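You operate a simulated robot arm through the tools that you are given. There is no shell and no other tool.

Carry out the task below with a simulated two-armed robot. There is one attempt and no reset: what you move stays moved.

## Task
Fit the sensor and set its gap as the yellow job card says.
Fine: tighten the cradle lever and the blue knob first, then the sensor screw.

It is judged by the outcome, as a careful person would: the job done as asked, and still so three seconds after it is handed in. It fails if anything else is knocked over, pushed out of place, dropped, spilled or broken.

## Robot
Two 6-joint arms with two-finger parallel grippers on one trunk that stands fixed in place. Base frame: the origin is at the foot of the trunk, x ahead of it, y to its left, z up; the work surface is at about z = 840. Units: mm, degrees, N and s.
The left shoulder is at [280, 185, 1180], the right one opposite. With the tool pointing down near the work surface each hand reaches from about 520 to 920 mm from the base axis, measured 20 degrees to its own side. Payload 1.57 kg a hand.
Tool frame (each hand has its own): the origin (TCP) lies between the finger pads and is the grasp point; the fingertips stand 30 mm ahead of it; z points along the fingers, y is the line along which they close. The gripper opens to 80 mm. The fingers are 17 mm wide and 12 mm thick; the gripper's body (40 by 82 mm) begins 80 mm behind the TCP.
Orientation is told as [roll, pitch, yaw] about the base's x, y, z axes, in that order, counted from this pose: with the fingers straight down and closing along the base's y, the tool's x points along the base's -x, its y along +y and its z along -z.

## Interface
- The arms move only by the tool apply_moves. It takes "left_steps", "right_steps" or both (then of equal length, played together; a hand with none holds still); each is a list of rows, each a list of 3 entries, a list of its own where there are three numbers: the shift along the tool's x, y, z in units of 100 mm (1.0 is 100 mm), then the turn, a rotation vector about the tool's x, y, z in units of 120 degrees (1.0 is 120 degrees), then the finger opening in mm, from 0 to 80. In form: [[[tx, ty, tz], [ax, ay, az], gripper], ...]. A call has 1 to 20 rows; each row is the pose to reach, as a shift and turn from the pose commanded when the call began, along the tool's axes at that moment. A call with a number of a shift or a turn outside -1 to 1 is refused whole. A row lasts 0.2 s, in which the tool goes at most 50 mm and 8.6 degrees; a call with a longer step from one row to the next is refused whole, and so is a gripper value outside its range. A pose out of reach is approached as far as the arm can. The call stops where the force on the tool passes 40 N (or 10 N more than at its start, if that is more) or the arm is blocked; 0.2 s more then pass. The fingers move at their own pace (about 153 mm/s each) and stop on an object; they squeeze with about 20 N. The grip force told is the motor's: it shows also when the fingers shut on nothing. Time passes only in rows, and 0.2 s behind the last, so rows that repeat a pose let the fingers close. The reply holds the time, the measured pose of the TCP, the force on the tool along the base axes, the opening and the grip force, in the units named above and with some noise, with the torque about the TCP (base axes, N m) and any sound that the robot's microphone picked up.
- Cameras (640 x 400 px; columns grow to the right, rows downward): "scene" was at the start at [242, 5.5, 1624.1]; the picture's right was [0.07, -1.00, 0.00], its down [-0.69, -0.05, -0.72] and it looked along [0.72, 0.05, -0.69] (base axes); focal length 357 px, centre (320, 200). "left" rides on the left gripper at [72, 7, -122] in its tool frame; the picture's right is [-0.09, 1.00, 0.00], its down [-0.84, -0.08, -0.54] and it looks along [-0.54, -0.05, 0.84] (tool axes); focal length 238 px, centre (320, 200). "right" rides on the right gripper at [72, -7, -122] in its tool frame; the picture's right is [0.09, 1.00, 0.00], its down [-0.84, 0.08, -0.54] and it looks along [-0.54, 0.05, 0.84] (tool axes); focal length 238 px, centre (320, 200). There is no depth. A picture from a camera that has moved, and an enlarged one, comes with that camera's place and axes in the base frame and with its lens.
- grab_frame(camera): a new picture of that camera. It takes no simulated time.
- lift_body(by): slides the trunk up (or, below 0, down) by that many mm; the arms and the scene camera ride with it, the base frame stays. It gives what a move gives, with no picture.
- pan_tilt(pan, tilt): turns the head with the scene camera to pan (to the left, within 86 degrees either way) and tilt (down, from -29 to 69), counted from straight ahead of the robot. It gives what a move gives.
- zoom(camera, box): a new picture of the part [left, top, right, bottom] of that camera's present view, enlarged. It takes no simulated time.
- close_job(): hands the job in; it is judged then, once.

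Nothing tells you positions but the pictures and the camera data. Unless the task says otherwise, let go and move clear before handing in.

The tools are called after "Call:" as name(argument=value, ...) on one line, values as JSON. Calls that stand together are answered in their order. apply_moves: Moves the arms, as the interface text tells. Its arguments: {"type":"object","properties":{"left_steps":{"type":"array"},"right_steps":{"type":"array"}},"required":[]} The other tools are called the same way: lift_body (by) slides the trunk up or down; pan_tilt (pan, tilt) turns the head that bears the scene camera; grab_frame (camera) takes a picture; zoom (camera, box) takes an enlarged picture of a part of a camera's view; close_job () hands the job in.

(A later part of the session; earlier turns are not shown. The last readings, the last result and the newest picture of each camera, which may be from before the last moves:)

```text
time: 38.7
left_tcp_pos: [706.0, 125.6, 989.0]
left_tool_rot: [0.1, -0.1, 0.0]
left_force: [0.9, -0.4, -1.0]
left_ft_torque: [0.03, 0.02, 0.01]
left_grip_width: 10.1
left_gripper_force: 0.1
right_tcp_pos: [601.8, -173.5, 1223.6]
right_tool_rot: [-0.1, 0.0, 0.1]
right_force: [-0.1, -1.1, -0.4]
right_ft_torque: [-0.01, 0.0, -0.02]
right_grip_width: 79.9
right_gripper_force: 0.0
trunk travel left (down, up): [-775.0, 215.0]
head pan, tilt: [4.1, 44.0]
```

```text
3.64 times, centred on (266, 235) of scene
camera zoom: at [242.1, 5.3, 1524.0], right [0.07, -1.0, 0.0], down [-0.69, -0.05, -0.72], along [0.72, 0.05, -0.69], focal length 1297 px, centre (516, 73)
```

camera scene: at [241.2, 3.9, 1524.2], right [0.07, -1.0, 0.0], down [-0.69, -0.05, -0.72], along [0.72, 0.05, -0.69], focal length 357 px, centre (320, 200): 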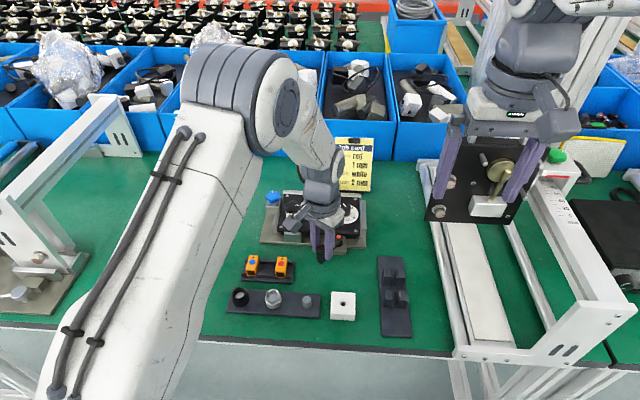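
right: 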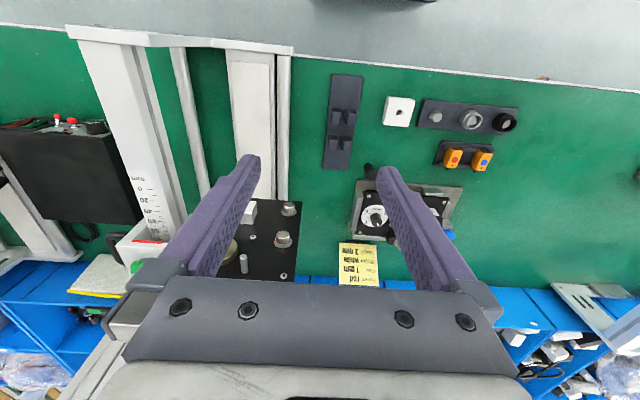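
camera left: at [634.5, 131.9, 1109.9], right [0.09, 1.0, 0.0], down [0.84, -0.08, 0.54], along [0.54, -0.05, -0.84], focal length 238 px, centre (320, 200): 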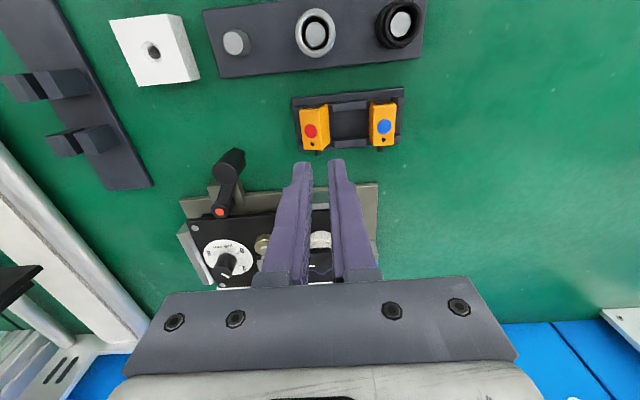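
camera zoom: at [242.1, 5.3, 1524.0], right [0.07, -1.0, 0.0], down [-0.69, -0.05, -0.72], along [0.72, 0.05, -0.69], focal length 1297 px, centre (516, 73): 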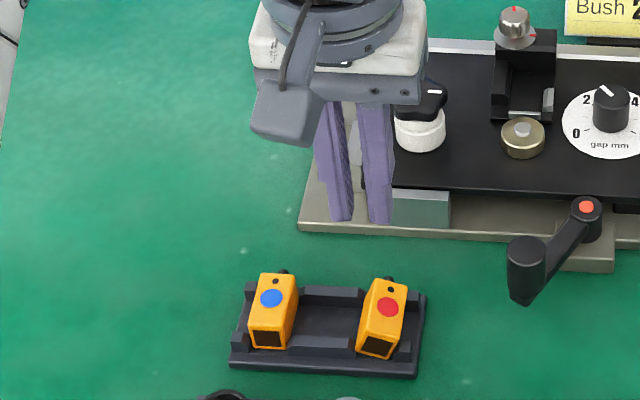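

The sensor slipped out of the shallow grip and stayed in its rack. I'll check whether it shifted before trying a deeper grip.

Call:
zoom(camera="left", box=[280, 75, 420, 165])

Call:
zoom(camera="scene", box=[240, 248, 304, 290])

Call:
zoom(camera="scene", box=[306, 176, 342, 222])

```text
4.44 times, centred on (350, 120) of left
camera zoom: at [634.5, 131.9, 1109.9], right [0.09, 1.0, 0.0], down [0.84, -0.08, 0.54], along [0.54, -0.05, -0.84], focal length 1059 px, centre (187, 556)
```

zoom: 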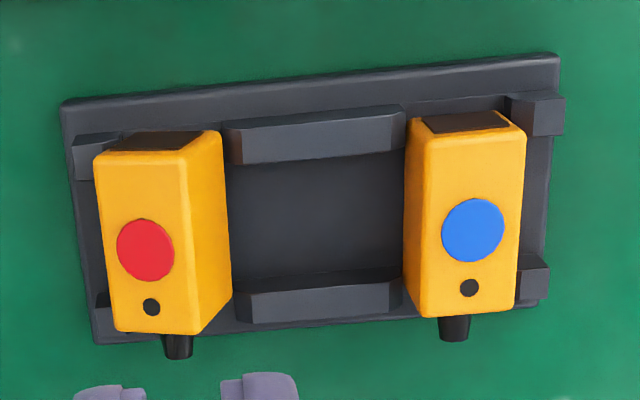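

```text
9.52 times, centred on (272, 269) of scene
camera zoom: at [242.1, 5.3, 1524.0], right [0.07, -1.0, 0.0], down [-0.69, -0.05, -0.72], along [0.72, 0.05, -0.69], focal length 3398 px, centre (777, -457)
```

zoom: 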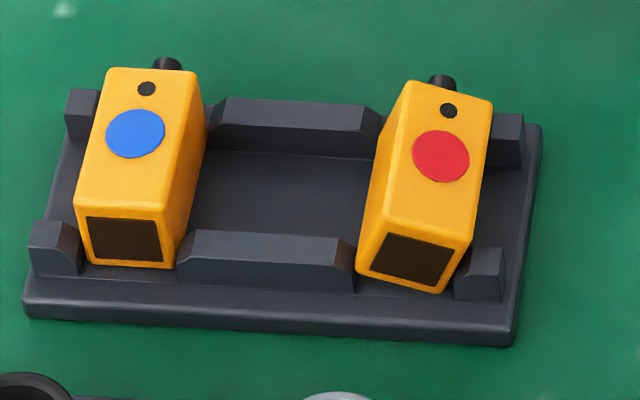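

```text
8.70 times, centred on (324, 199) of scene
camera zoom: at [242.1, 5.3, 1524.0], right [0.07, -1.0, 0.0], down [-0.69, -0.05, -0.72], along [0.72, 0.05, -0.69], focal length 3103 px, centre (285, 209)
```

zoom: 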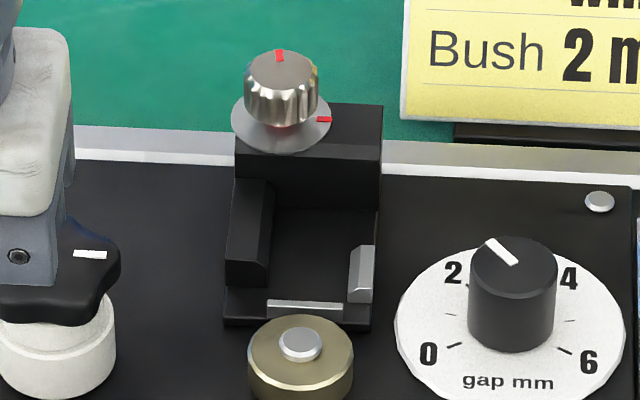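

The red sensor is leaning to the right in its slot but hasn't left the rack. The rack is open at mid-length, so I'll re-grip deeper there; closing the fingers should also stand the sensor upright.

Call:
apply_moves(left_steps=[[[0.004, -0.016, 0.2], [0, 0, 0], 50], [[0.004, -0.016, 0.5], [0, 0, 0], 50], [[0.004, -0.016, 0.7], [0, 0, 0], 50], [[0.004, -0.016, 0.7], [0, 0, 0], 50], [[0.004, -0.016, 0.7], [0, 0, 0], 50]])

Call:
zoom(camera="left", box=[240, 70, 400, 190])

```text
time: 39.9
left_tcp_pos: [704.2, 121.7, 919.5]
left_tool_rot: [0.0, 0.0, 0.2]
left_force: [0.4, 0.2, -0.1]
left_ft_torque: [0.0, 0.02, -0.01]
left_grip_width: 50.0
left_gripper_force: 0.0
right_tcp_pos: [601.8, -173.8, 1224.1]
right_tool_rot: [0.0, 0.0, 0.2]
right_force: [0.4, -0.4, 0.6]
right_ft_torque: [0.01, 0.0, -0.01]
right_grip_width: 80.0
right_gripper_force: 0.0
trunk travel left (down, up): [-775.0, 215.0]
head pan, tilt: [4.1, 44.0]
```

```text
3.33 times, centred on (320, 130) of left
camera zoom: at [633.4, 128.9, 1039.9], right [0.09, 1.0, 0.0], down [0.84, -0.08, 0.54], along [0.54, -0.05, -0.84], focal length 794 px, centre (320, 433)
```

zoom: 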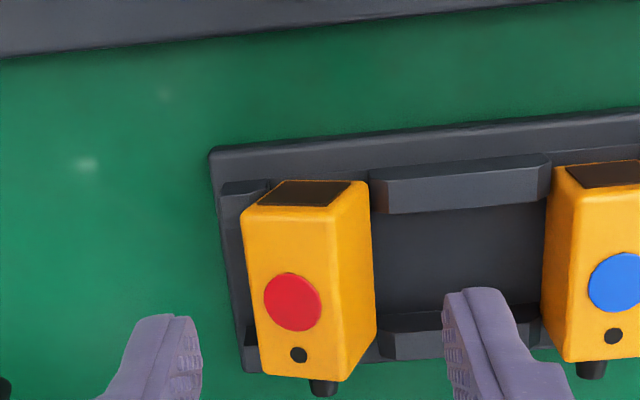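

The fingers will straddle the leaning sensor. I'll centre on the slot, go down to z = 886, pause to settle, then close.

Call:
apply_moves(left_steps=[[[0, 0.02, 0.1], [0, 0, 0], 50], [[0, 0.02, 0.25], [0, 0, 0], 50], [[0, 0.02, 0.328], [0, 0, 0], 50], [[0, 0.02, 0.328], [0, 0, 0], 50], [[0, 0.02, 0.328], [0, 0, 0], 50]])

Call:
zoom(camera="left", box=[240, 90, 400, 210])

```text
time: 41.1
left_tcp_pos: [704.5, 125.1, 884.8]
left_tool_rot: [0.0, 0.1, -0.1]
left_force: [0.4, 0.3, 0.4]
left_ft_torque: [-0.01, 0.0, 0.01]
left_grip_width: 50.0
left_gripper_force: 0.1
right_tcp_pos: [602.4, -173.8, 1224.7]
right_tool_rot: [0.0, 0.0, 0.1]
right_force: [0.0, -0.1, -0.1]
right_ft_torque: [0.0, -0.01, 0.0]
right_grip_width: 79.9
right_gripper_force: 0.1
trunk travel left (down, up): [-775.0, 215.0]
head pan, tilt: [4.1, 44.0]
```

```text
3.33 times, centred on (320, 150) of left
camera zoom: at [633.0, 130.3, 1007.5], right [0.09, 1.0, 0.0], down [0.84, -0.08, 0.54], along [0.54, -0.05, -0.84], focal length 794 px, centre (320, 367)
```

zoom: 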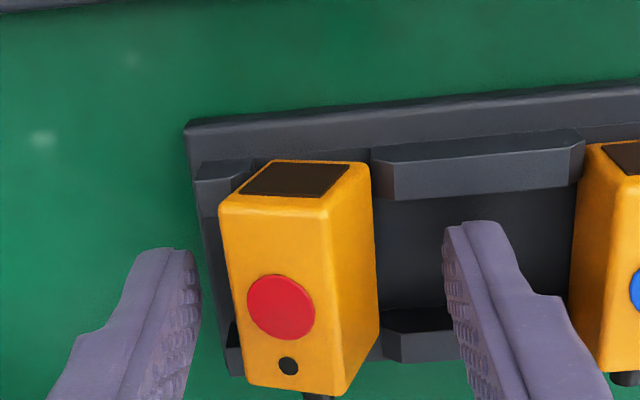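

The sensor leans left between the open fingers. I'll close gradually so it stands up rather than getting knocked.

Call:
apply_moves(left_steps=[[[0, 0, 0], [0, 0, 0], 42], [[0, 0, 0], [0, 0, 0], 36], [[0, 0, 0], [0, 0, 0], 31], [[0, 0, 0], [0, 0, 0], 27], [[0, 0, 0], [0, 0, 0], 24], [[0, 0, 0], [0, 0, 0], 22], [[0, 0, 0], [0, 0, 0], 15], [[0, 0, 0], [0, 0, 0], 10], [[0, 0, 0], [0, 0, 0], 10]])

Call:
zoom(camera="left", box=[240, 90, 400, 210])

Call:
zoom(camera="scene", box=[240, 230, 304, 290])

```text
time: 43.1
left_tcp_pos: [704.0, 123.5, 887.3]
left_tool_rot: [0.0, 0.0, 0.0]
left_force: [-0.2, 0.3, 1.9]
left_ft_torque: [0.02, -0.01, -0.02]
left_grip_width: 21.2
left_gripper_force: 20.3
right_tcp_pos: [601.3, -172.9, 1224.7]
right_tool_rot: [0.0, 0.0, 0.1]
right_force: [-0.2, 0.3, 0.4]
right_ft_torque: [-0.02, 0.01, 0.02]
right_grip_width: 79.9
right_gripper_force: 0.0
trunk travel left (down, up): [-775.0, 215.0]
head pan, tilt: [4.1, 44.0]
```

```text
3.33 times, centred on (320, 150) of left
camera zoom: at [633.0, 130.3, 1007.6], right [0.09, 1.0, 0.0], down [0.84, -0.08, 0.54], along [0.54, -0.05, -0.84], focal length 794 px, centre (320, 367)
```

zoom: 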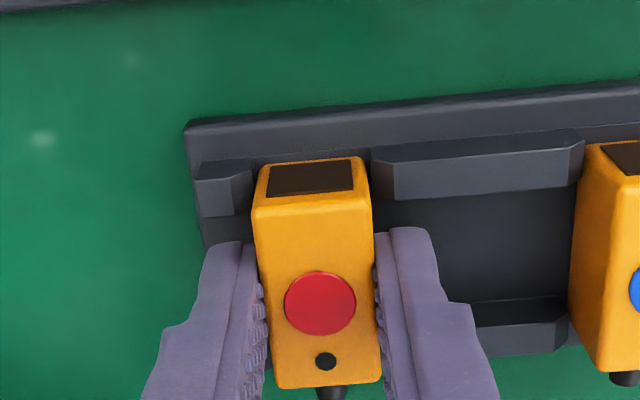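

```text
6.67 times, centred on (272, 260) of scene
camera zoom: at [241.9, 5.3, 1524.1], right [0.07, -1.0, 0.0], down [-0.69, -0.05, -0.72], along [0.72, 0.05, -0.69], focal length 2379 px, centre (640, -200)
```

zoom: 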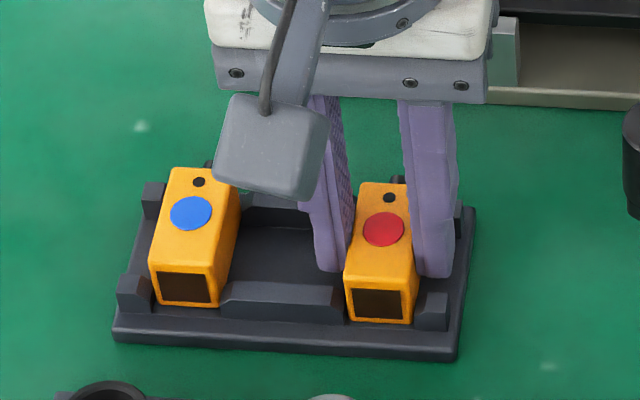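

The sensor is upright and held again. I'll squeeze fully and lift slowly.

Call:
apply_moves(left_steps=[[[0, 0, 0], [0, 0, 0], 0], [[0, 0, -0.03], [0, 0, 0], 0], [[0, 0, -0.06], [0, 0, 0], 0], [[0, 0, -0.09], [0, 0, 0], 0], [[0, 0, -0.12], [0, 0, 0], 0], [[0, 0, -0.15], [0, 0, 0], 0]])

Call:
zoom(camera="left", box=[240, 90, 400, 210])

Call:
zoom(camera="scene", box=[240, 230, 304, 290])

```text
time: 44.5
left_tcp_pos: [703.3, 124.0, 902.0]
left_tool_rot: [0.0, 0.0, 0.0]
left_force: [0.2, -0.3, -1.3]
left_ft_torque: [0.01, -0.01, 0.02]
left_grip_width: 20.9
left_gripper_force: 20.6
right_tcp_pos: [601.7, -172.2, 1224.1]
right_tool_rot: [0.0, -0.1, 0.0]
right_force: [0.1, 0.3, 0.1]
right_ft_torque: [-0.01, 0.02, 0.02]
right_grip_width: 79.8
right_gripper_force: 0.0
trunk travel left (down, up): [-775.0, 215.0]
head pan, tilt: [4.1, 44.0]
```

```text
3.33 times, centred on (320, 150) of left
camera zoom: at [633.2, 130.3, 1022.9], right [0.09, 1.0, 0.0], down [0.84, -0.08, 0.54], along [0.54, -0.05, -0.84], focal length 794 px, centre (320, 367)
```

zoom: 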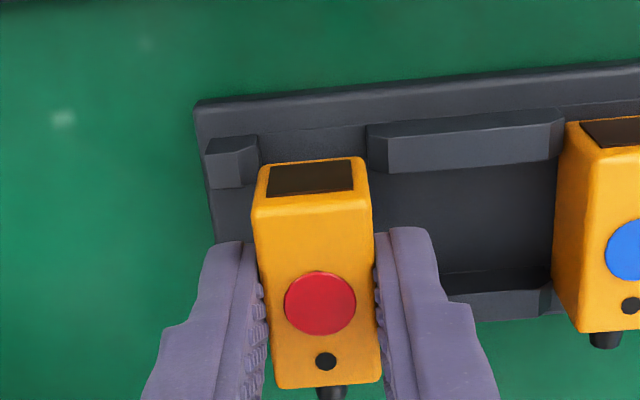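

```text
6.67 times, centred on (272, 260) of scene
camera zoom: at [242.0, 5.3, 1524.1], right [0.07, -1.0, 0.0], down [-0.69, -0.05, -0.72], along [0.72, 0.05, -0.69], focal length 2379 px, centre (640, -200)
```

zoom: 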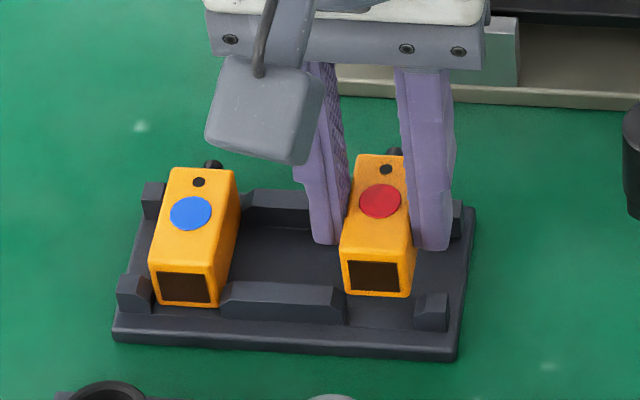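

The red sensor is securely held and clear of the rack. I'll raise it and hold it to the left of the fixture, where both cameras can measure the pocket.

Call:
apply_moves(left_steps=[[[0, 0, -0.12], [0, 0, 0], 0], [[0, 0, -0.25], [0, 0, 0], 0], [[0, 0, -0.4], [0, 0, 0], 0], [[-0.1, 0, -0.55], [0, 0, 0], 0], [[-0.22, 0, -0.7], [0, 0, 0], 0], [[-0.34, 0, -0.8], [0, 0, 0], 0], [[-0.46, 0, -0.85], [0, 0, 0], 0], [[-0.56, 0, -0.88], [0, 0, 0], 0], [[-0.56, 0, -0.88], [0, 0, 0], 0]])

Call:
grab_frame(camera="left")

Call:
grab_frame(camera="scene")

```text
time: 46.5
left_tcp_pos: [761.6, 124.4, 989.8]
left_tool_rot: [0.1, 0.0, 0.1]
left_force: [-0.1, -0.1, -0.4]
left_ft_torque: [0.06, -0.01, 0.01]
left_grip_width: 20.9
left_gripper_force: 20.1
right_tcp_pos: [602.4, -172.2, 1224.2]
right_tool_rot: [0.0, 0.0, 0.2]
right_force: [0.1, -0.6, 0.2]
right_ft_torque: [-0.02, -0.02, 0.02]
right_grip_width: 79.8
right_gripper_force: 0.1
trunk travel left (down, up): [-775.0, 215.0]
head pan, tilt: [4.1, 44.0]
```

```text
taken
camera left: at [690.4, 130.4, 1111.4], right [0.09, 1.0, 0.0], down [0.84, -0.08, 0.54], along [0.54, -0.05, -0.84], focal length 238 px, centre (320, 200)
```

left: 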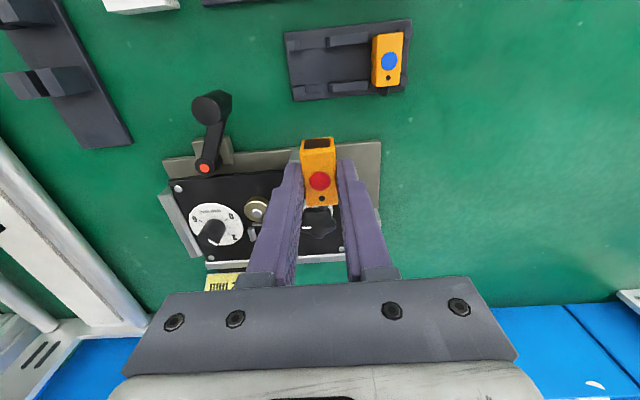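

```text
taken
camera scene: at [242.0, 5.3, 1524.1], right [0.07, -1.0, 0.0], down [-0.69, -0.05, -0.72], along [0.72, 0.05, -0.69], focal length 357 px, centre (320, 200)
```

scene: 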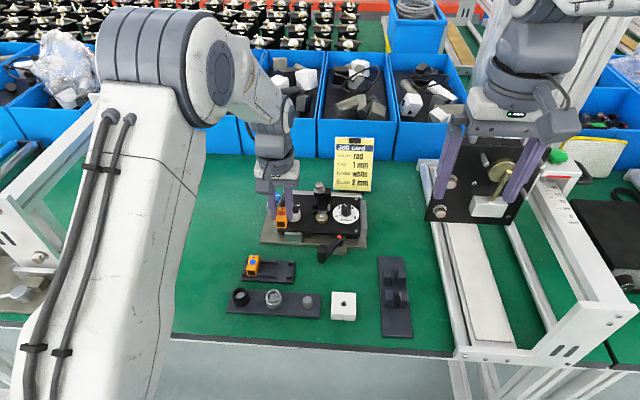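

A finger hides the pocket from the wrist camera here. I'll slide the hand 60 mm further left to see past it.

Call:
apply_moves(left_steps=[[[0, 0.2, 0], [0, 0, 0], 0], [[0, 0.4, 0], [0, 0, 0], 0], [[0, 0.6, 0], [0, 0, 0], 0], [[0, 0.6, 0], [0, 0, 0], 0]])

Call:
zoom(camera="left", box=[150, 170, 270, 260])

Call:
zoom(camera="scene", box=[300, 175, 370, 255])

```text
time: 47.5
left_tcp_pos: [760.6, 183.9, 989.7]
left_tool_rot: [-0.1, 0.0, 0.1]
left_force: [0.0, 0.6, 0.1]
left_ft_torque: [-0.01, 0.0, -0.04]
left_grip_width: 20.9
left_gripper_force: 19.7
right_tcp_pos: [602.6, -172.8, 1224.8]
right_tool_rot: [0.1, -0.1, 0.1]
right_force: [-0.2, 1.5, 0.5]
right_ft_torque: [0.0, -0.04, -0.01]
right_grip_width: 80.2
right_gripper_force: 0.1
trunk travel left (down, up): [-775.0, 215.0]
head pan, tilt: [4.1, 44.0]
```

```text
4.44 times, centred on (210, 215) of left
camera zoom: at [689.5, 190.6, 1110.0], right [0.09, 1.0, 0.0], down [0.84, -0.08, 0.54], along [0.54, -0.05, -0.84], focal length 1059 px, centre (809, 133)
```

zoom: 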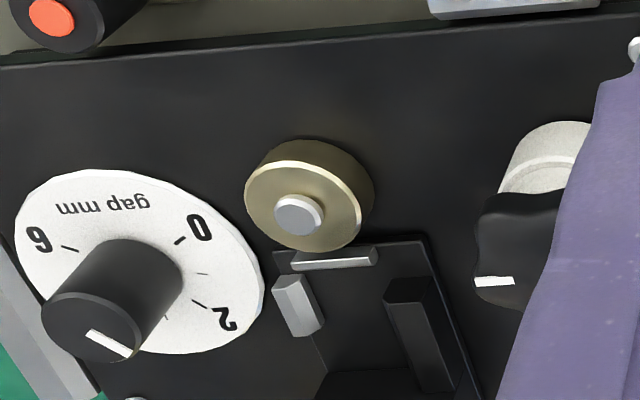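

```text
5.00 times, centred on (335, 215) of scene
camera zoom: at [242.0, 5.4, 1524.1], right [0.07, -1.0, 0.0], down [-0.69, -0.05, -0.72], along [0.72, 0.05, -0.69], focal length 1784 px, centre (245, 125)
```

zoom: 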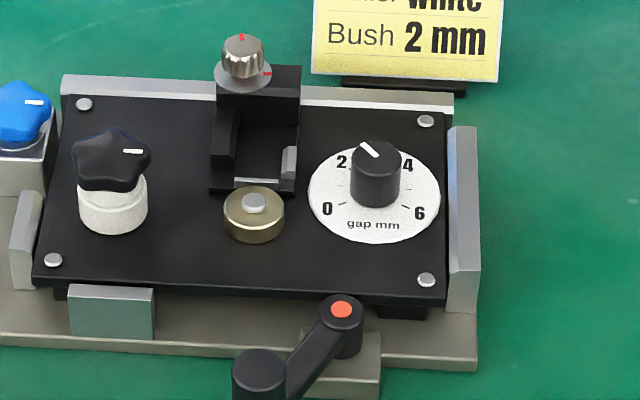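

Strong parallax now gives the pocket: side walls at y ≈ 32 and 56.5, floor near z = 879, lip at x ≈ 863 and rear block at x ≈ 907. I'll look very closely at the block's front face for a cable notch.

Call:
zoom(camera="scene", box=[310, 184, 338, 214])

Call:
zoom(camera="left", box=[195, 215, 250, 275])

Call:
zoom(camera="scene", box=[240, 150, 310, 230])

```text
13.33 times, centred on (324, 199) of scene
camera zoom: at [242.0, 5.4, 1524.1], right [0.07, -1.0, 0.0], down [-0.69, -0.05, -0.72], along [0.72, 0.05, -0.69], focal length 4757 px, centre (267, 213)
```

zoom: 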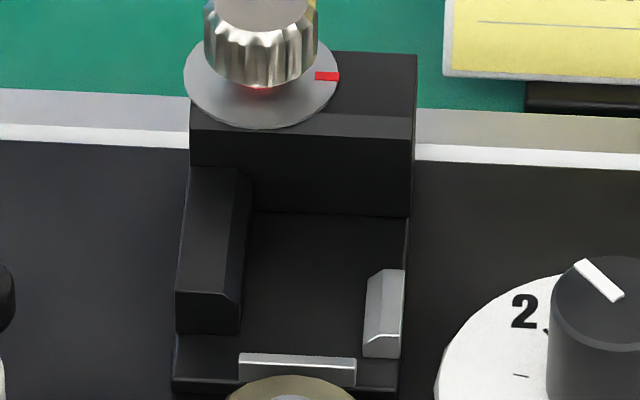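

```text
6.67 times, centred on (222, 245) of left
camera zoom: at [689.5, 190.6, 1110.0], right [0.09, 1.0, 0.0], down [0.84, -0.08, 0.54], along [0.54, -0.05, -0.84], focal length 1589 px, centre (970, -100)
```

zoom: 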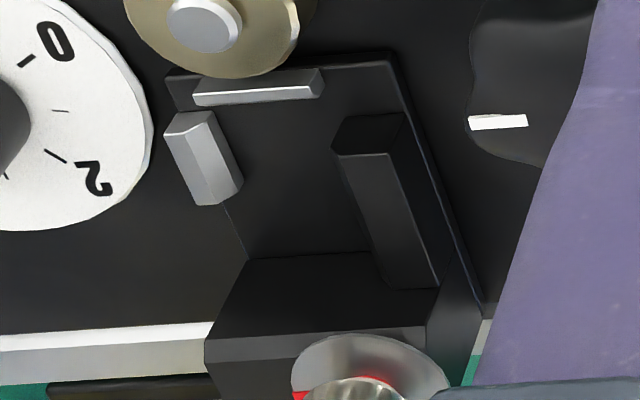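

```text
5.00 times, centred on (275, 190) of scene
camera zoom: at [242.0, 5.4, 1524.1], right [0.07, -1.0, 0.0], down [-0.69, -0.05, -0.72], along [0.72, 0.05, -0.69], focal length 1784 px, centre (545, 250)
```

zoom: 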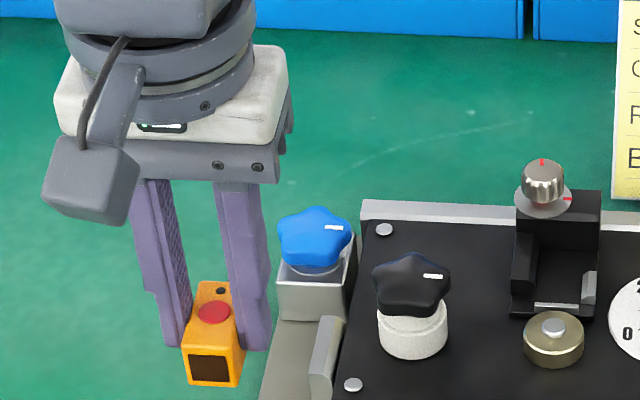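

There is no visible notch, but at 43 mm the pocket still suits the 40 mm sensor body. Seating it with the hand vertical would stretch the arm to its limit, so I'll put the sensor back in its rack slot and re-grip it with the hand pitched 10° forward.

Call:
apply_moves(left_steps=[[[0.14, -0.15, 0], [0, 0, 0], 0], [[0.28, -0.3, 0], [0, 0, 0], 0], [[0.42, -0.45, 0], [0, 0, 0], 0], [[0.56, -0.6, 0], [0, 0, 0], 0], [[0.56, -0.6, 0.25], [0, 0, 0], 0], [[0.56, -0.6, 0.5], [0, 0, 0], 0], [[0.56, -0.6, 0.7], [0, 0, 0], 0], [[0.56, -0.6, 0.8], [0, 0, 0], 0], [[0.56, -0.6, 0.8], [0, 0, 0], 0]])

Call:
zoom(camera="left", box=[240, 90, 400, 210])

Call:
zoom(camera="scene", box=[240, 230, 304, 290])

```text
time: 49.5
left_tcp_pos: [703.7, 123.5, 910.8]
left_tool_rot: [0.0, 0.0, 0.0]
left_force: [0.3, -0.6, 0.3]
left_ft_torque: [0.0, 0.02, 0.03]
left_grip_width: 21.0
left_gripper_force: 19.6
right_tcp_pos: [601.6, -174.1, 1223.4]
right_tool_rot: [0.0, 0.0, 0.1]
right_force: [-0.2, -0.6, 0.6]
right_ft_torque: [0.01, 0.02, 0.0]
right_grip_width: 79.8
right_gripper_force: 0.1
trunk travel left (down, up): [-775.0, 215.0]
head pan, tilt: [4.1, 44.0]
```

```text
3.33 times, centred on (320, 150) of left
camera zoom: at [632.8, 130.3, 1030.8], right [0.09, 1.0, 0.0], down [0.84, -0.08, 0.54], along [0.54, -0.05, -0.84], focal length 794 px, centre (320, 367)
```

zoom: 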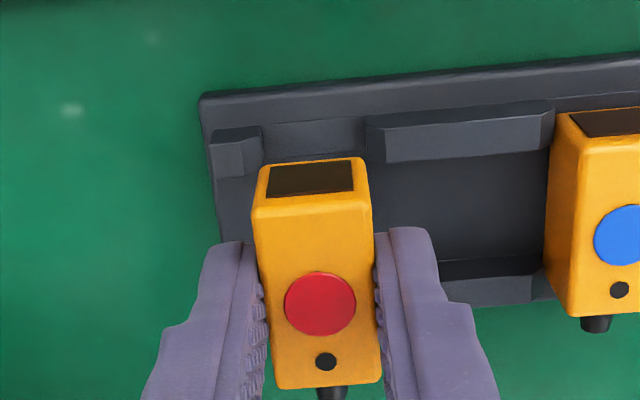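

```text
6.67 times, centred on (272, 260) of scene
camera zoom: at [242.0, 5.3, 1524.1], right [0.07, -1.0, 0.0], down [-0.69, -0.05, -0.72], along [0.72, 0.05, -0.69], focal length 2379 px, centre (640, -200)
```

zoom: 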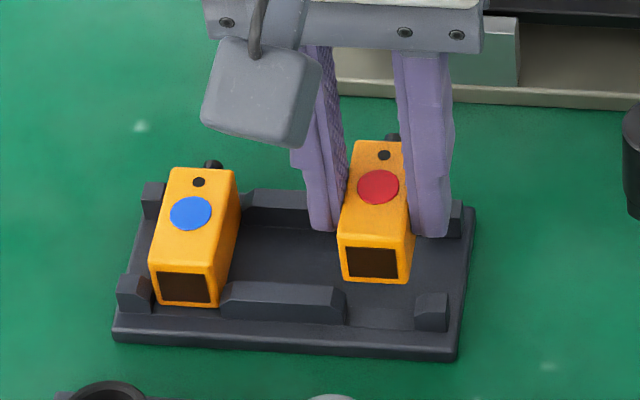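

The sensor is back above its own slot, matching where I picked it up. I'll lower it in gently and release.

Call:
apply_moves(left_steps=[[[0, 0, 0.06], [0, 0, 0], 0], [[0, 0, 0.12], [0, 0, 0], 0], [[0, 0, 0.17], [0, 0, 0], 0], [[0, 0, 0.21], [0, 0, 0], 0], [[0, 0, 0.23], [0, 0, 0], 0], [[0, 0, 0.23], [0, 0, 0], 0]])

Call:
zoom(camera="scene", box=[240, 230, 304, 290])

```text
time: 50.9
left_tcp_pos: [702.9, 123.7, 887.0]
left_tool_rot: [0.0, -0.1, 0.0]
left_force: [0.7, -0.5, 0.2]
left_ft_torque: [0.04, 0.02, -0.02]
left_grip_width: 21.0
left_gripper_force: 20.4
right_tcp_pos: [602.0, -174.1, 1223.3]
right_tool_rot: [0.0, 0.0, 0.1]
right_force: [0.1, 0.3, -0.3]
right_ft_torque: [0.0, 0.01, 0.01]
right_grip_width: 80.0
right_gripper_force: 0.0
trunk travel left (down, up): [-775.0, 215.0]
head pan, tilt: [4.1, 44.0]
```

```text
6.67 times, centred on (272, 260) of scene
camera zoom: at [242.0, 5.3, 1524.1], right [0.07, -1.0, 0.0], down [-0.69, -0.05, -0.72], along [0.72, 0.05, -0.69], focal length 2379 px, centre (640, -200)
```

zoom: 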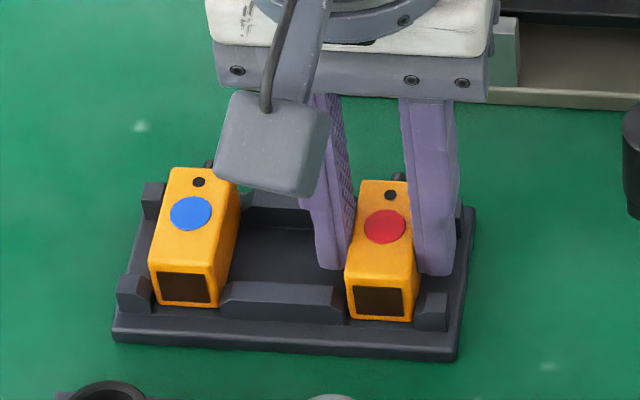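

It's nearly on the rack floor. I'll lower one more millimetre, release, rise a little and pitch the hand.

Call:
apply_moves(left_steps=[[[0, 0, 0.01], [0, 0, 0], 0], [[0, 0, 0.01], [0, 0, 0], 0], [[0, 0, 0.01], [0, 0, 0], 25], [[0, 0, 0.01], [0, 0, 0], 34], [[0, 0, 0.01], [0, 0, 0], 42], [[0, 0, -0.1], [0, 0, 0], 46], [[0, 0, -0.25], [0, 0, 0], 46], [[0, 0, -0.25], [0, 0, 0], 46]])

Call:
zoom(camera="scene", box=[240, 230, 304, 290])

Call:
zoom(camera="left", box=[240, 90, 400, 210])

```text
time: 52.7
left_tcp_pos: [705.0, 124.6, 910.8]
left_tool_rot: [0.0, 0.0, -0.1]
left_force: [-0.5, -0.1, 0.8]
left_ft_torque: [0.01, 0.01, 0.0]
left_grip_width: 45.9
left_gripper_force: 0.0
right_tcp_pos: [601.4, -173.6, 1223.7]
right_tool_rot: [0.0, 0.0, 0.2]
right_force: [0.5, -0.4, -0.1]
right_ft_torque: [-0.02, 0.02, 0.0]
right_grip_width: 79.9
right_gripper_force: 0.0
trunk travel left (down, up): [-775.0, 215.0]
head pan, tilt: [4.1, 44.0]
```

```text
6.67 times, centred on (272, 260) of scene
camera zoom: at [241.8, 5.3, 1524.1], right [0.07, -1.0, 0.0], down [-0.69, -0.05, -0.72], along [0.72, 0.05, -0.69], focal length 2379 px, centre (640, -200)
```

zoom: 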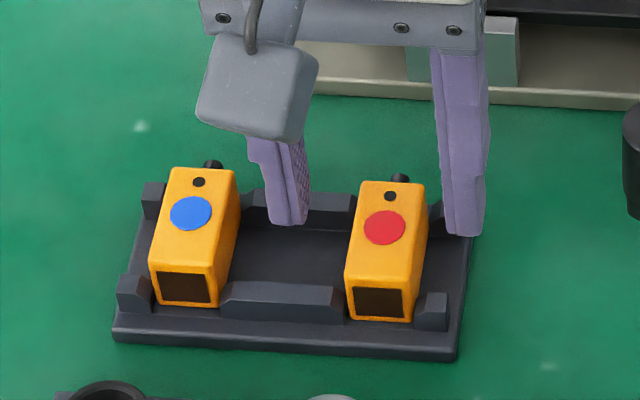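

```text
3.33 times, centred on (320, 150) of left
camera zoom: at [632.8, 131.2, 1032.6], right [0.09, 1.0, 0.0], down [0.84, -0.08, 0.54], along [0.54, -0.05, -0.84], focal length 794 px, centre (320, 367)
```

zoom: 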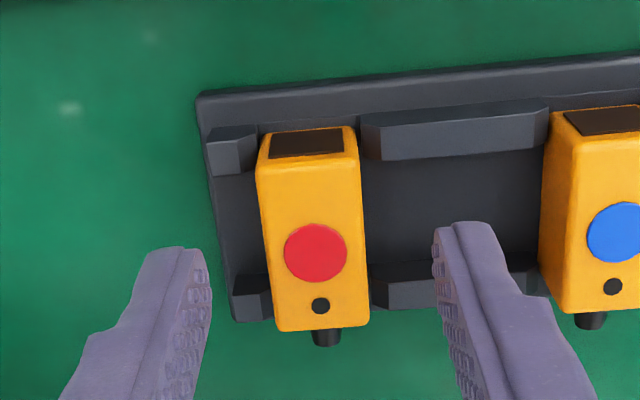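

The sensor is back upright in its slot. I'll pitch the hand 10° forward above it and re-align before going down.

Call:
apply_moves(left_steps=[[[0.015, -0.004, 0], [0, -0.03, 0], 46], [[0.03, -0.008, 0], [0, -0.06, 0], 46], [[0.047, -0.012, 0], [0, -0.0833, 0], 46], [[0.047, -0.012, 0.05], [0, -0.0833, 0], 46], [[0.047, -0.012, 0.05], [0, -0.0833, 0], 46]])

Call:
zoom(camera="left", box=[240, 90, 400, 210])

Call:
zoom(camera="scene", box=[240, 230, 304, 290])

```text
time: 53.9
left_tcp_pos: [699.1, 124.6, 906.5]
left_tool_rot: [0.0, -10.0, 0.1]
left_force: [-0.9, 0.3, 0.1]
left_ft_torque: [0.04, 0.0, -0.02]
left_grip_width: 46.0
left_gripper_force: 0.1
right_tcp_pos: [601.7, -173.3, 1224.2]
right_tool_rot: [0.0, 0.1, 0.1]
right_force: [0.0, 1.4, 0.0]
right_ft_torque: [-0.04, -0.01, -0.01]
right_grip_width: 79.8
right_gripper_force: 0.0
trunk travel left (down, up): [-775.0, 215.0]
head pan, tilt: [4.1, 44.0]
```

```text
3.33 times, centred on (320, 150) of left
camera zoom: at [608.7, 130.5, 1012.9], right [0.09, 1.0, 0.02], down [0.73, -0.08, 0.68], along [0.68, -0.05, -0.73], focal length 794 px, centre (320, 367)
```

zoom: 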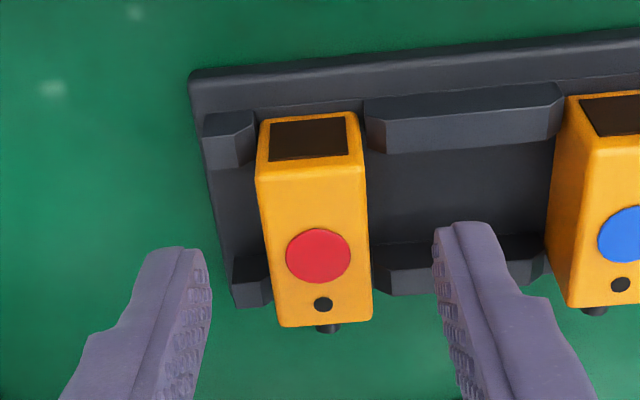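

```text
6.67 times, centred on (272, 260) of scene
camera zoom: at [242.0, 5.3, 1524.1], right [0.07, -1.0, 0.0], down [-0.69, -0.05, -0.72], along [0.72, 0.05, -0.69], focal length 2379 px, centre (640, -200)
```

zoom: 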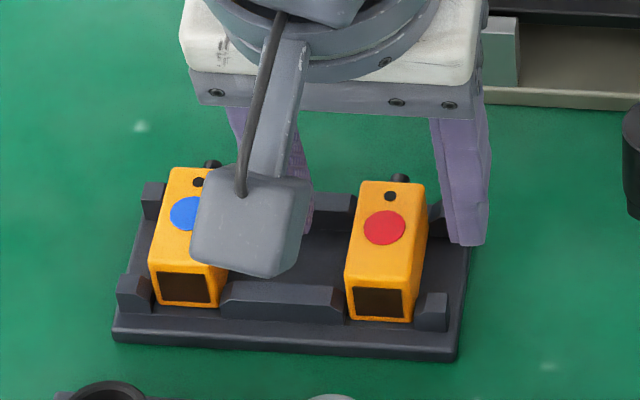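

The pitched fingers are well placed around the sensor. I'll go straight down to grip depth and close gradually.

Call:
apply_moves(left_steps=[[[0.02, -0.006, 0.1], [0, 0, 0], 46], [[0.04, -0.006, 0.204], [0, 0, 0], 46], [[0.04, -0.006, 0.204], [0, 0, 0], 46], [[0.04, -0.006, 0.204], [0, 0, 0], 36], [[0.04, -0.006, 0.204], [0, 0, 0], 28], [[0.04, -0.006, 0.204], [0, 0, 0], 24], [[0.04, -0.006, 0.204], [0, 0, 0], 10], [[0.04, -0.006, 0.204], [0, 0, 0], 0], [[0.04, -0.006, 0.204], [0, 0, 0], 0]])

Call:
zoom(camera="left", box=[240, 90, 400, 210])

Call:
zoom(camera="scene", box=[240, 230, 304, 290])

```text
time: 55.9
left_tcp_pos: [701.0, 122.0, 884.1]
left_tool_rot: [-0.1, -10.0, 0.0]
left_force: [-0.7, -0.4, 1.2]
left_ft_torque: [0.01, 0.02, 0.01]
left_grip_width: 21.1
left_gripper_force: 19.6
right_tcp_pos: [601.5, -172.6, 1225.2]
right_tool_rot: [0.0, 0.0, 0.1]
right_force: [0.0, 1.0, -0.2]
right_ft_torque: [0.0, -0.01, 0.02]
right_grip_width: 79.9
right_gripper_force: 0.1
trunk travel left (down, up): [-775.0, 215.0]
head pan, tilt: [4.1, 44.0]
```

```text
3.33 times, centred on (320, 150) of left
camera zoom: at [608.1, 129.7, 991.8], right [0.09, 1.0, 0.02], down [0.73, -0.08, 0.68], along [0.68, -0.05, -0.73], focal length 794 px, centre (320, 367)
```

zoom: 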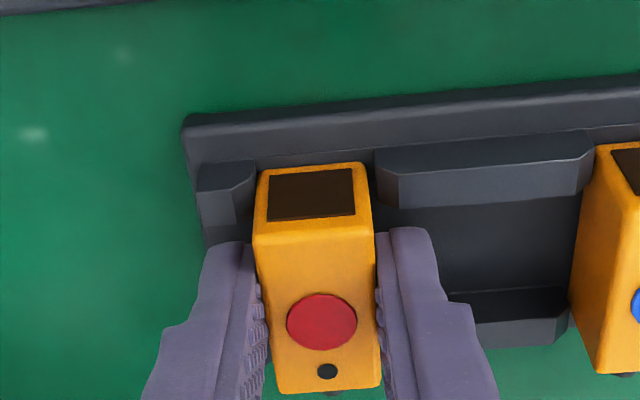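

```text
6.67 times, centred on (272, 260) of scene
camera zoom: at [242.0, 5.3, 1524.1], right [0.07, -1.0, 0.0], down [-0.69, -0.05, -0.72], along [0.72, 0.05, -0.69], focal length 2379 px, centre (640, -200)
```

zoom: 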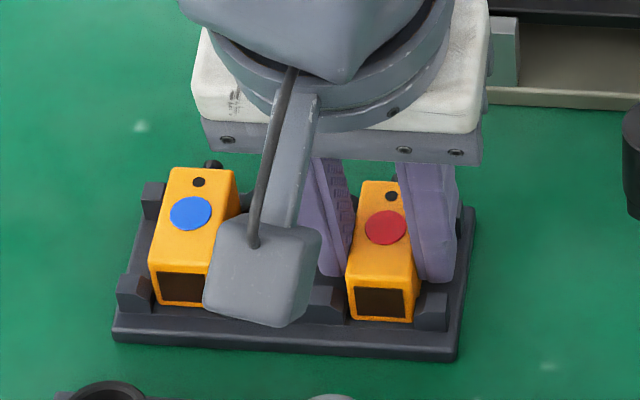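

The re-grip with the pitched hand is firm, at 21.1 mm. I'll lift slowly and check.

Call:
apply_moves(left_steps=[[[-0.005, 0, -0.03], [0, 0, 0], 0], [[-0.0104, 0, -0.059], [0, 0, 0], 0], [[-0.0156, 0, -0.0886], [0, 0, 0], 0], [[-0.0208, 0, -0.118], [0, 0, 0], 0], [[-0.035, 0, -0.197], [0, 0, 0], 0], [[-0.0521, 0, -0.2954], [0, 0, 0], 0], [[-0.0695, 0, -0.394], [0, 0, 0], 0], [[-0.0868, 0, -0.4924], [0, 0, 0], 0], [[-0.1215, 0, -0.689], [0, 0, 0], 0], [[-0.1736, 0, -0.985], [0, 0, 0], 0], [[-0.1736, 0, -0.985], [0, 0, 0], 0]])

Call:
grab_frame(camera="left")

Call:
grab_frame(camera="scene")

```text
time: 58.3
left_tcp_pos: [699.8, 123.1, 985.4]
left_tool_rot: [0.0, -10.0, 0.1]
left_force: [0.4, 0.3, 0.6]
left_ft_torque: [0.03, 0.02, -0.03]
left_grip_width: 21.0
left_gripper_force: 19.8
right_tcp_pos: [601.1, -172.6, 1223.3]
right_tool_rot: [0.0, 0.1, 0.0]
right_force: [-0.3, 0.4, -1.0]
right_ft_torque: [0.01, -0.02, -0.01]
right_grip_width: 80.2
right_gripper_force: 0.0
trunk travel left (down, up): [-775.0, 215.0]
head pan, tilt: [4.1, 44.0]
```

```text
taken
camera left: at [608.7, 129.1, 1092.4], right [0.09, 1.0, 0.02], down [0.73, -0.08, 0.68], along [0.68, -0.05, -0.73], focal length 238 px, centre (320, 200)
```

left: 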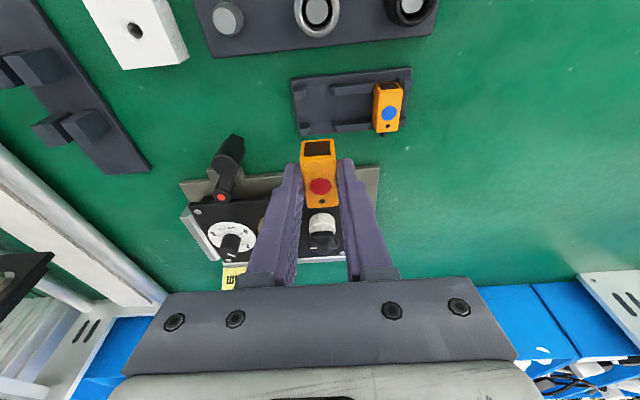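

```text
taken
camera scene: at [241.8, 5.3, 1524.1], right [0.07, -1.0, 0.0], down [-0.69, -0.05, -0.72], along [0.72, 0.05, -0.69], focal length 357 px, centre (320, 200)
```

scene: 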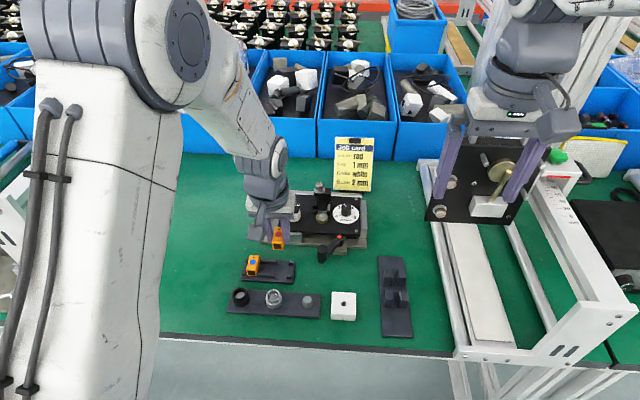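

The sensor is lifted cleanly. I'll carry it over toward the pocket at a safe height.

Call:
apply_moves(left_steps=[[[-0.2216, -0.195, 0.0392], [0, 0, 0], 0], [[-0.4433, -0.39, 0.0783], [0, 0, 0], 0], [[-0.6649, -0.585, 0.1175], [0, 0, 0], 0], [[-0.8865, -0.78, 0.1566], [0, 0, 0], 0], [[-0.8865, -0.78, 0.1566], [0, 0, 0], 0]])

Call:
grab_frame(camera="left")

Call:
zoom(camera="scene", box=[280, 150, 380, 250])

```text
time: 59.5
left_tcp_pos: [790.0, 42.9, 986.4]
left_tool_rot: [0.0, -10.0, 0.0]
left_force: [-0.4, -1.0, -1.6]
left_ft_torque: [-0.01, 0.01, -0.01]
left_grip_width: 20.9
left_gripper_force: 19.8
right_tcp_pos: [601.9, -173.2, 1224.1]
right_tool_rot: [0.0, 0.0, 0.1]
right_force: [-0.2, -0.3, 0.0]
right_ft_torque: [-0.02, -0.01, 0.0]
right_grip_width: 80.1
right_gripper_force: 0.1
trunk travel left (down, up): [-775.0, 215.0]
head pan, tilt: [4.1, 44.0]
```

```text
taken
camera left: at [698.1, 49.1, 1093.0], right [0.09, 1.0, 0.02], down [0.73, -0.08, 0.68], along [0.68, -0.05, -0.73], focal length 238 px, centre (320, 200)
```

left: 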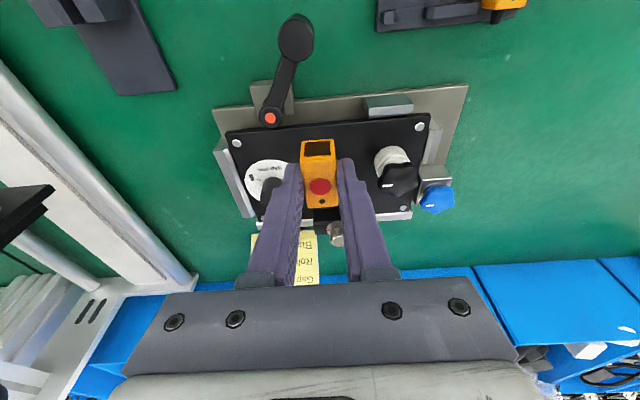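

```text
4.00 times, centred on (330, 200) of scene
camera zoom: at [242.1, 5.2, 1524.1], right [0.07, -1.0, 0.0], down [-0.69, -0.05, -0.72], along [0.72, 0.05, -0.69], focal length 1427 px, centre (280, 200)
```

zoom: 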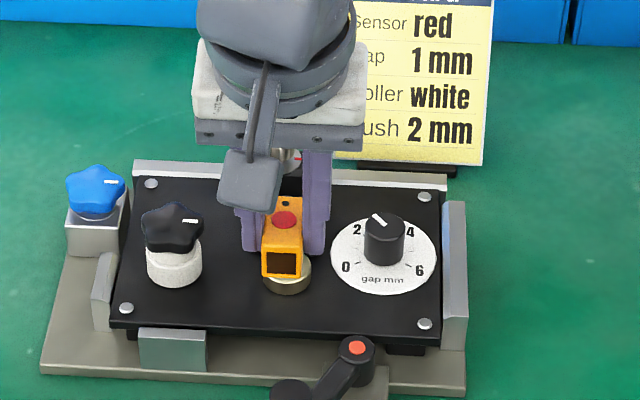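

The sensor hangs just in front of the pocket. I'll move forward to slightly short of the final position so the cable stub clears the screw knob, staying above everything.

Call:
apply_moves(left_steps=[[[-0.2, 0.005, 0.1], [0, 0, 0], 0], [[-0.4, 0.01, 0.2], [0, 0, 0], 0], [[-0.6, 0.015, 0.3], [0, 0, 0], 0], [[-0.772, 0.019, 0.4], [0, 0, 0], 0], [[-0.772, 0.019, 0.502], [0, 0, 0], 0], [[-0.772, 0.019, 0.502], [0, 0, 0], 0]])

Call:
grab_frame(camera="left")

Call:
zoom(camera="scene", box=[295, 165, 355, 225])

```text
time: 60.9
left_tcp_pos: [874.5, 46.1, 950.8]
left_tool_rot: [0.0, -10.0, 0.0]
left_force: [0.5, -0.3, -1.6]
left_ft_torque: [-0.01, 0.01, 0.03]
left_grip_width: 21.0
left_gripper_force: 19.7
right_tcp_pos: [602.6, -173.0, 1224.3]
right_tool_rot: [-0.1, 0.0, 0.1]
right_force: [-0.3, -1.1, 0.0]
right_ft_torque: [0.0, 0.02, 0.0]
right_grip_width: 79.9
right_gripper_force: 0.0
trunk travel left (down, up): [-775.0, 215.0]
head pan, tilt: [4.1, 44.0]
```

```text
taken
camera left: at [783.4, 52.7, 1056.8], right [0.09, 1.0, 0.02], down [0.73, -0.08, 0.68], along [0.68, -0.05, -0.73], focal length 238 px, centre (320, 200)
```

left: 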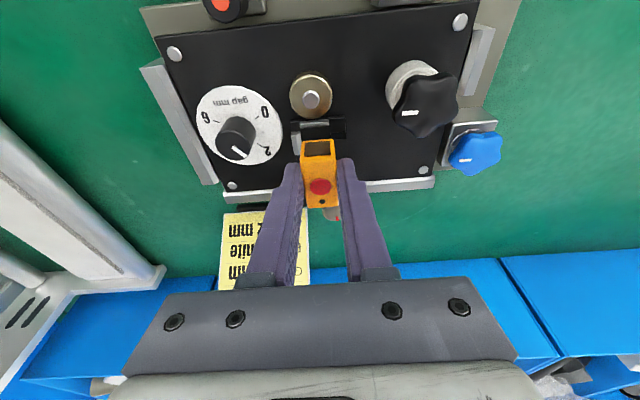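

```text
6.67 times, centred on (325, 195) of scene
camera zoom: at [242.0, 5.3, 1524.1], right [0.07, -1.0, 0.0], down [-0.69, -0.05, -0.72], along [0.72, 0.05, -0.69], focal length 2379 px, centre (287, 233)
```

zoom: 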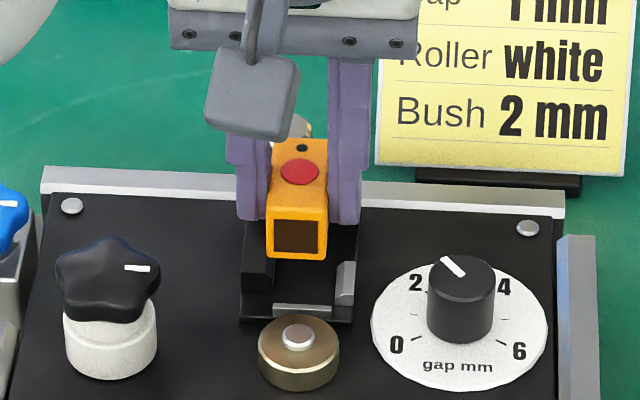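

The sensor is over the pocket. I'll zoom in from the wrist camera to check lateral alignment.

Call:
zoom(camera="left", box=[270, 90, 370, 215])

```text
3.20 times, centred on (320, 152) of left
camera zoom: at [783.4, 52.7, 1056.8], right [0.09, 1.0, 0.02], down [0.73, -0.08, 0.68], along [0.68, -0.05, -0.73], focal length 763 px, centre (320, 352)
```

zoom: 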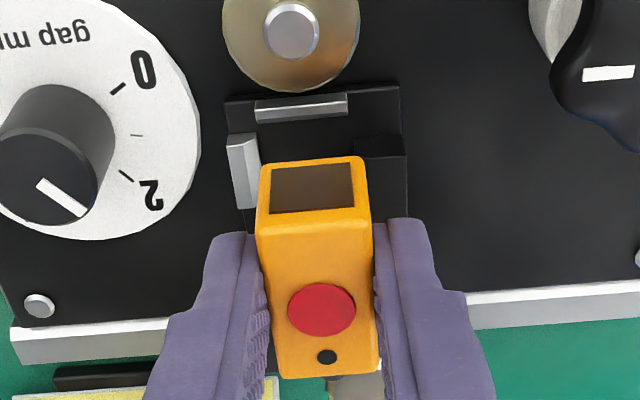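

This view confirms the pocket centre at y ≈ 44.1, while the sensor sits at about 46.2. I'll shift 2 mm right and lower until the sensor's underside is just above the side walls.

Call:
apply_moves(left_steps=[[[0.015, -0.02, 0], [0, 0, 0], 0], [[0.03, -0.02, 0.08], [0, 0, 0], 0], [[0.045, -0.02, 0.16], [0, 0, 0], 0], [[0.0547, -0.02, 0.224], [0, 0, 0], 0], [[0.0547, -0.02, 0.224], [0, 0, 0], 0], [[0.0547, -0.02, 0.224], [0, 0, 0], 0]])

Call:
zoom(camera="left", box=[270, 90, 370, 215])

Call:
zoom(camera="scene", box=[300, 170, 345, 225])

```text
time: 62.3
left_tcp_pos: [873.7, 44.8, 925.7]
left_tool_rot: [0.0, -10.0, 0.0]
left_force: [0.0, -1.8, -0.3]
left_ft_torque: [-0.03, -0.02, -0.03]
left_grip_width: 20.7
left_gripper_force: 20.1
right_tcp_pos: [601.3, -172.4, 1224.4]
right_tool_rot: [0.0, 0.1, 0.1]
right_force: [0.6, -0.9, 0.6]
right_ft_torque: [0.0, -0.05, 0.0]
right_grip_width: 79.9
right_gripper_force: 0.2
trunk travel left (down, up): [-775.0, 215.0]
head pan, tilt: [4.1, 44.0]
```

```text
3.20 times, centred on (320, 152) of left
camera zoom: at [781.9, 51.3, 1033.8], right [0.09, 1.0, 0.02], down [0.73, -0.08, 0.68], along [0.68, -0.05, -0.73], focal length 763 px, centre (320, 352)
```

zoom: 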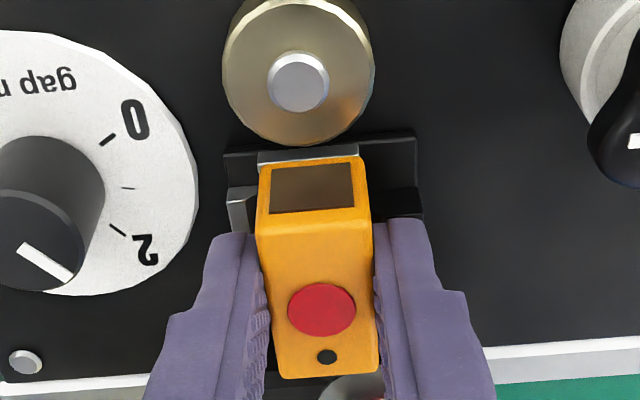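

```text
7.27 times, centred on (322, 198) of scene
camera zoom: at [242.0, 5.2, 1524.1], right [0.07, -1.0, 0.0], down [-0.69, -0.05, -0.72], along [0.72, 0.05, -0.69], focal length 2595 px, centre (302, 218)
```

zoom: 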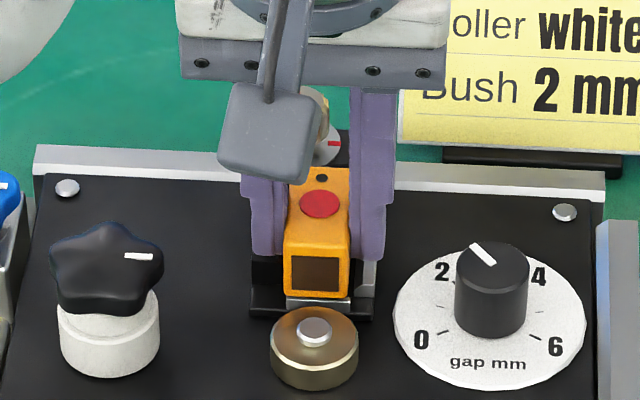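

The sensor is nearly centred, with its underside about 10 mm above the floor. I'll ease it back 5 mm toward the block in small steps and watch for any contact from the cable stub.

Call:
apply_moves(left_steps=[[[-0.01, -0.006, 0.0017], [0, 0, 0], 0], [[-0.02, -0.006, 0.0035], [0, 0, 0], 0], [[-0.03, -0.006, 0.0052], [0, 0, 0], 0], [[-0.04, -0.006, 0.007], [0, 0, 0], 0], [[-0.0522, -0.006, 0.0092], [0, 0, 0], 0], [[-0.0522, -0.006, 0.0092], [0, 0, 0], 0]])

Call:
zoom(camera="left", box=[270, 90, 370, 215])

Call:
zoom(camera="scene", box=[305, 180, 340, 220])

```text
time: 63.7
left_tcp_pos: [879.4, 44.3, 926.0]
left_tool_rot: [0.0, -10.0, 0.0]
left_force: [0.6, 0.1, -0.2]
left_ft_torque: [0.05, 0.01, 0.03]
left_grip_width: 20.7
left_gripper_force: 19.6
right_tcp_pos: [601.2, -172.9, 1222.2]
right_tool_rot: [0.0, 0.1, 0.2]
right_force: [-0.4, -0.5, 1.5]
right_ft_torque: [0.0, -0.01, 0.01]
right_grip_width: 80.0
right_gripper_force: 0.1
trunk travel left (down, up): [-775.0, 215.0]
head pan, tilt: [4.1, 44.0]
```

```text
3.20 times, centred on (320, 152) of left
camera zoom: at [787.0, 50.2, 1033.3], right [0.09, 1.0, 0.02], down [0.73, -0.08, 0.68], along [0.68, -0.05, -0.73], focal length 763 px, centre (320, 352)
```

zoom: 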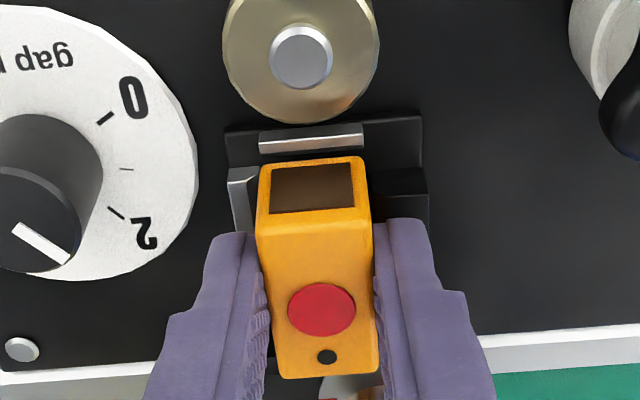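

```text
10.00 times, centred on (322, 200) of scene
camera zoom: at [242.0, 5.3, 1524.1], right [0.07, -1.0, 0.0], down [-0.69, -0.05, -0.72], along [0.72, 0.05, -0.69], focal length 3568 px, centre (295, 200)
```

zoom: 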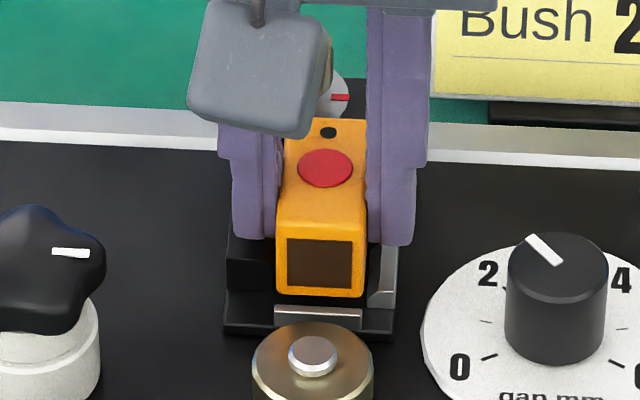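

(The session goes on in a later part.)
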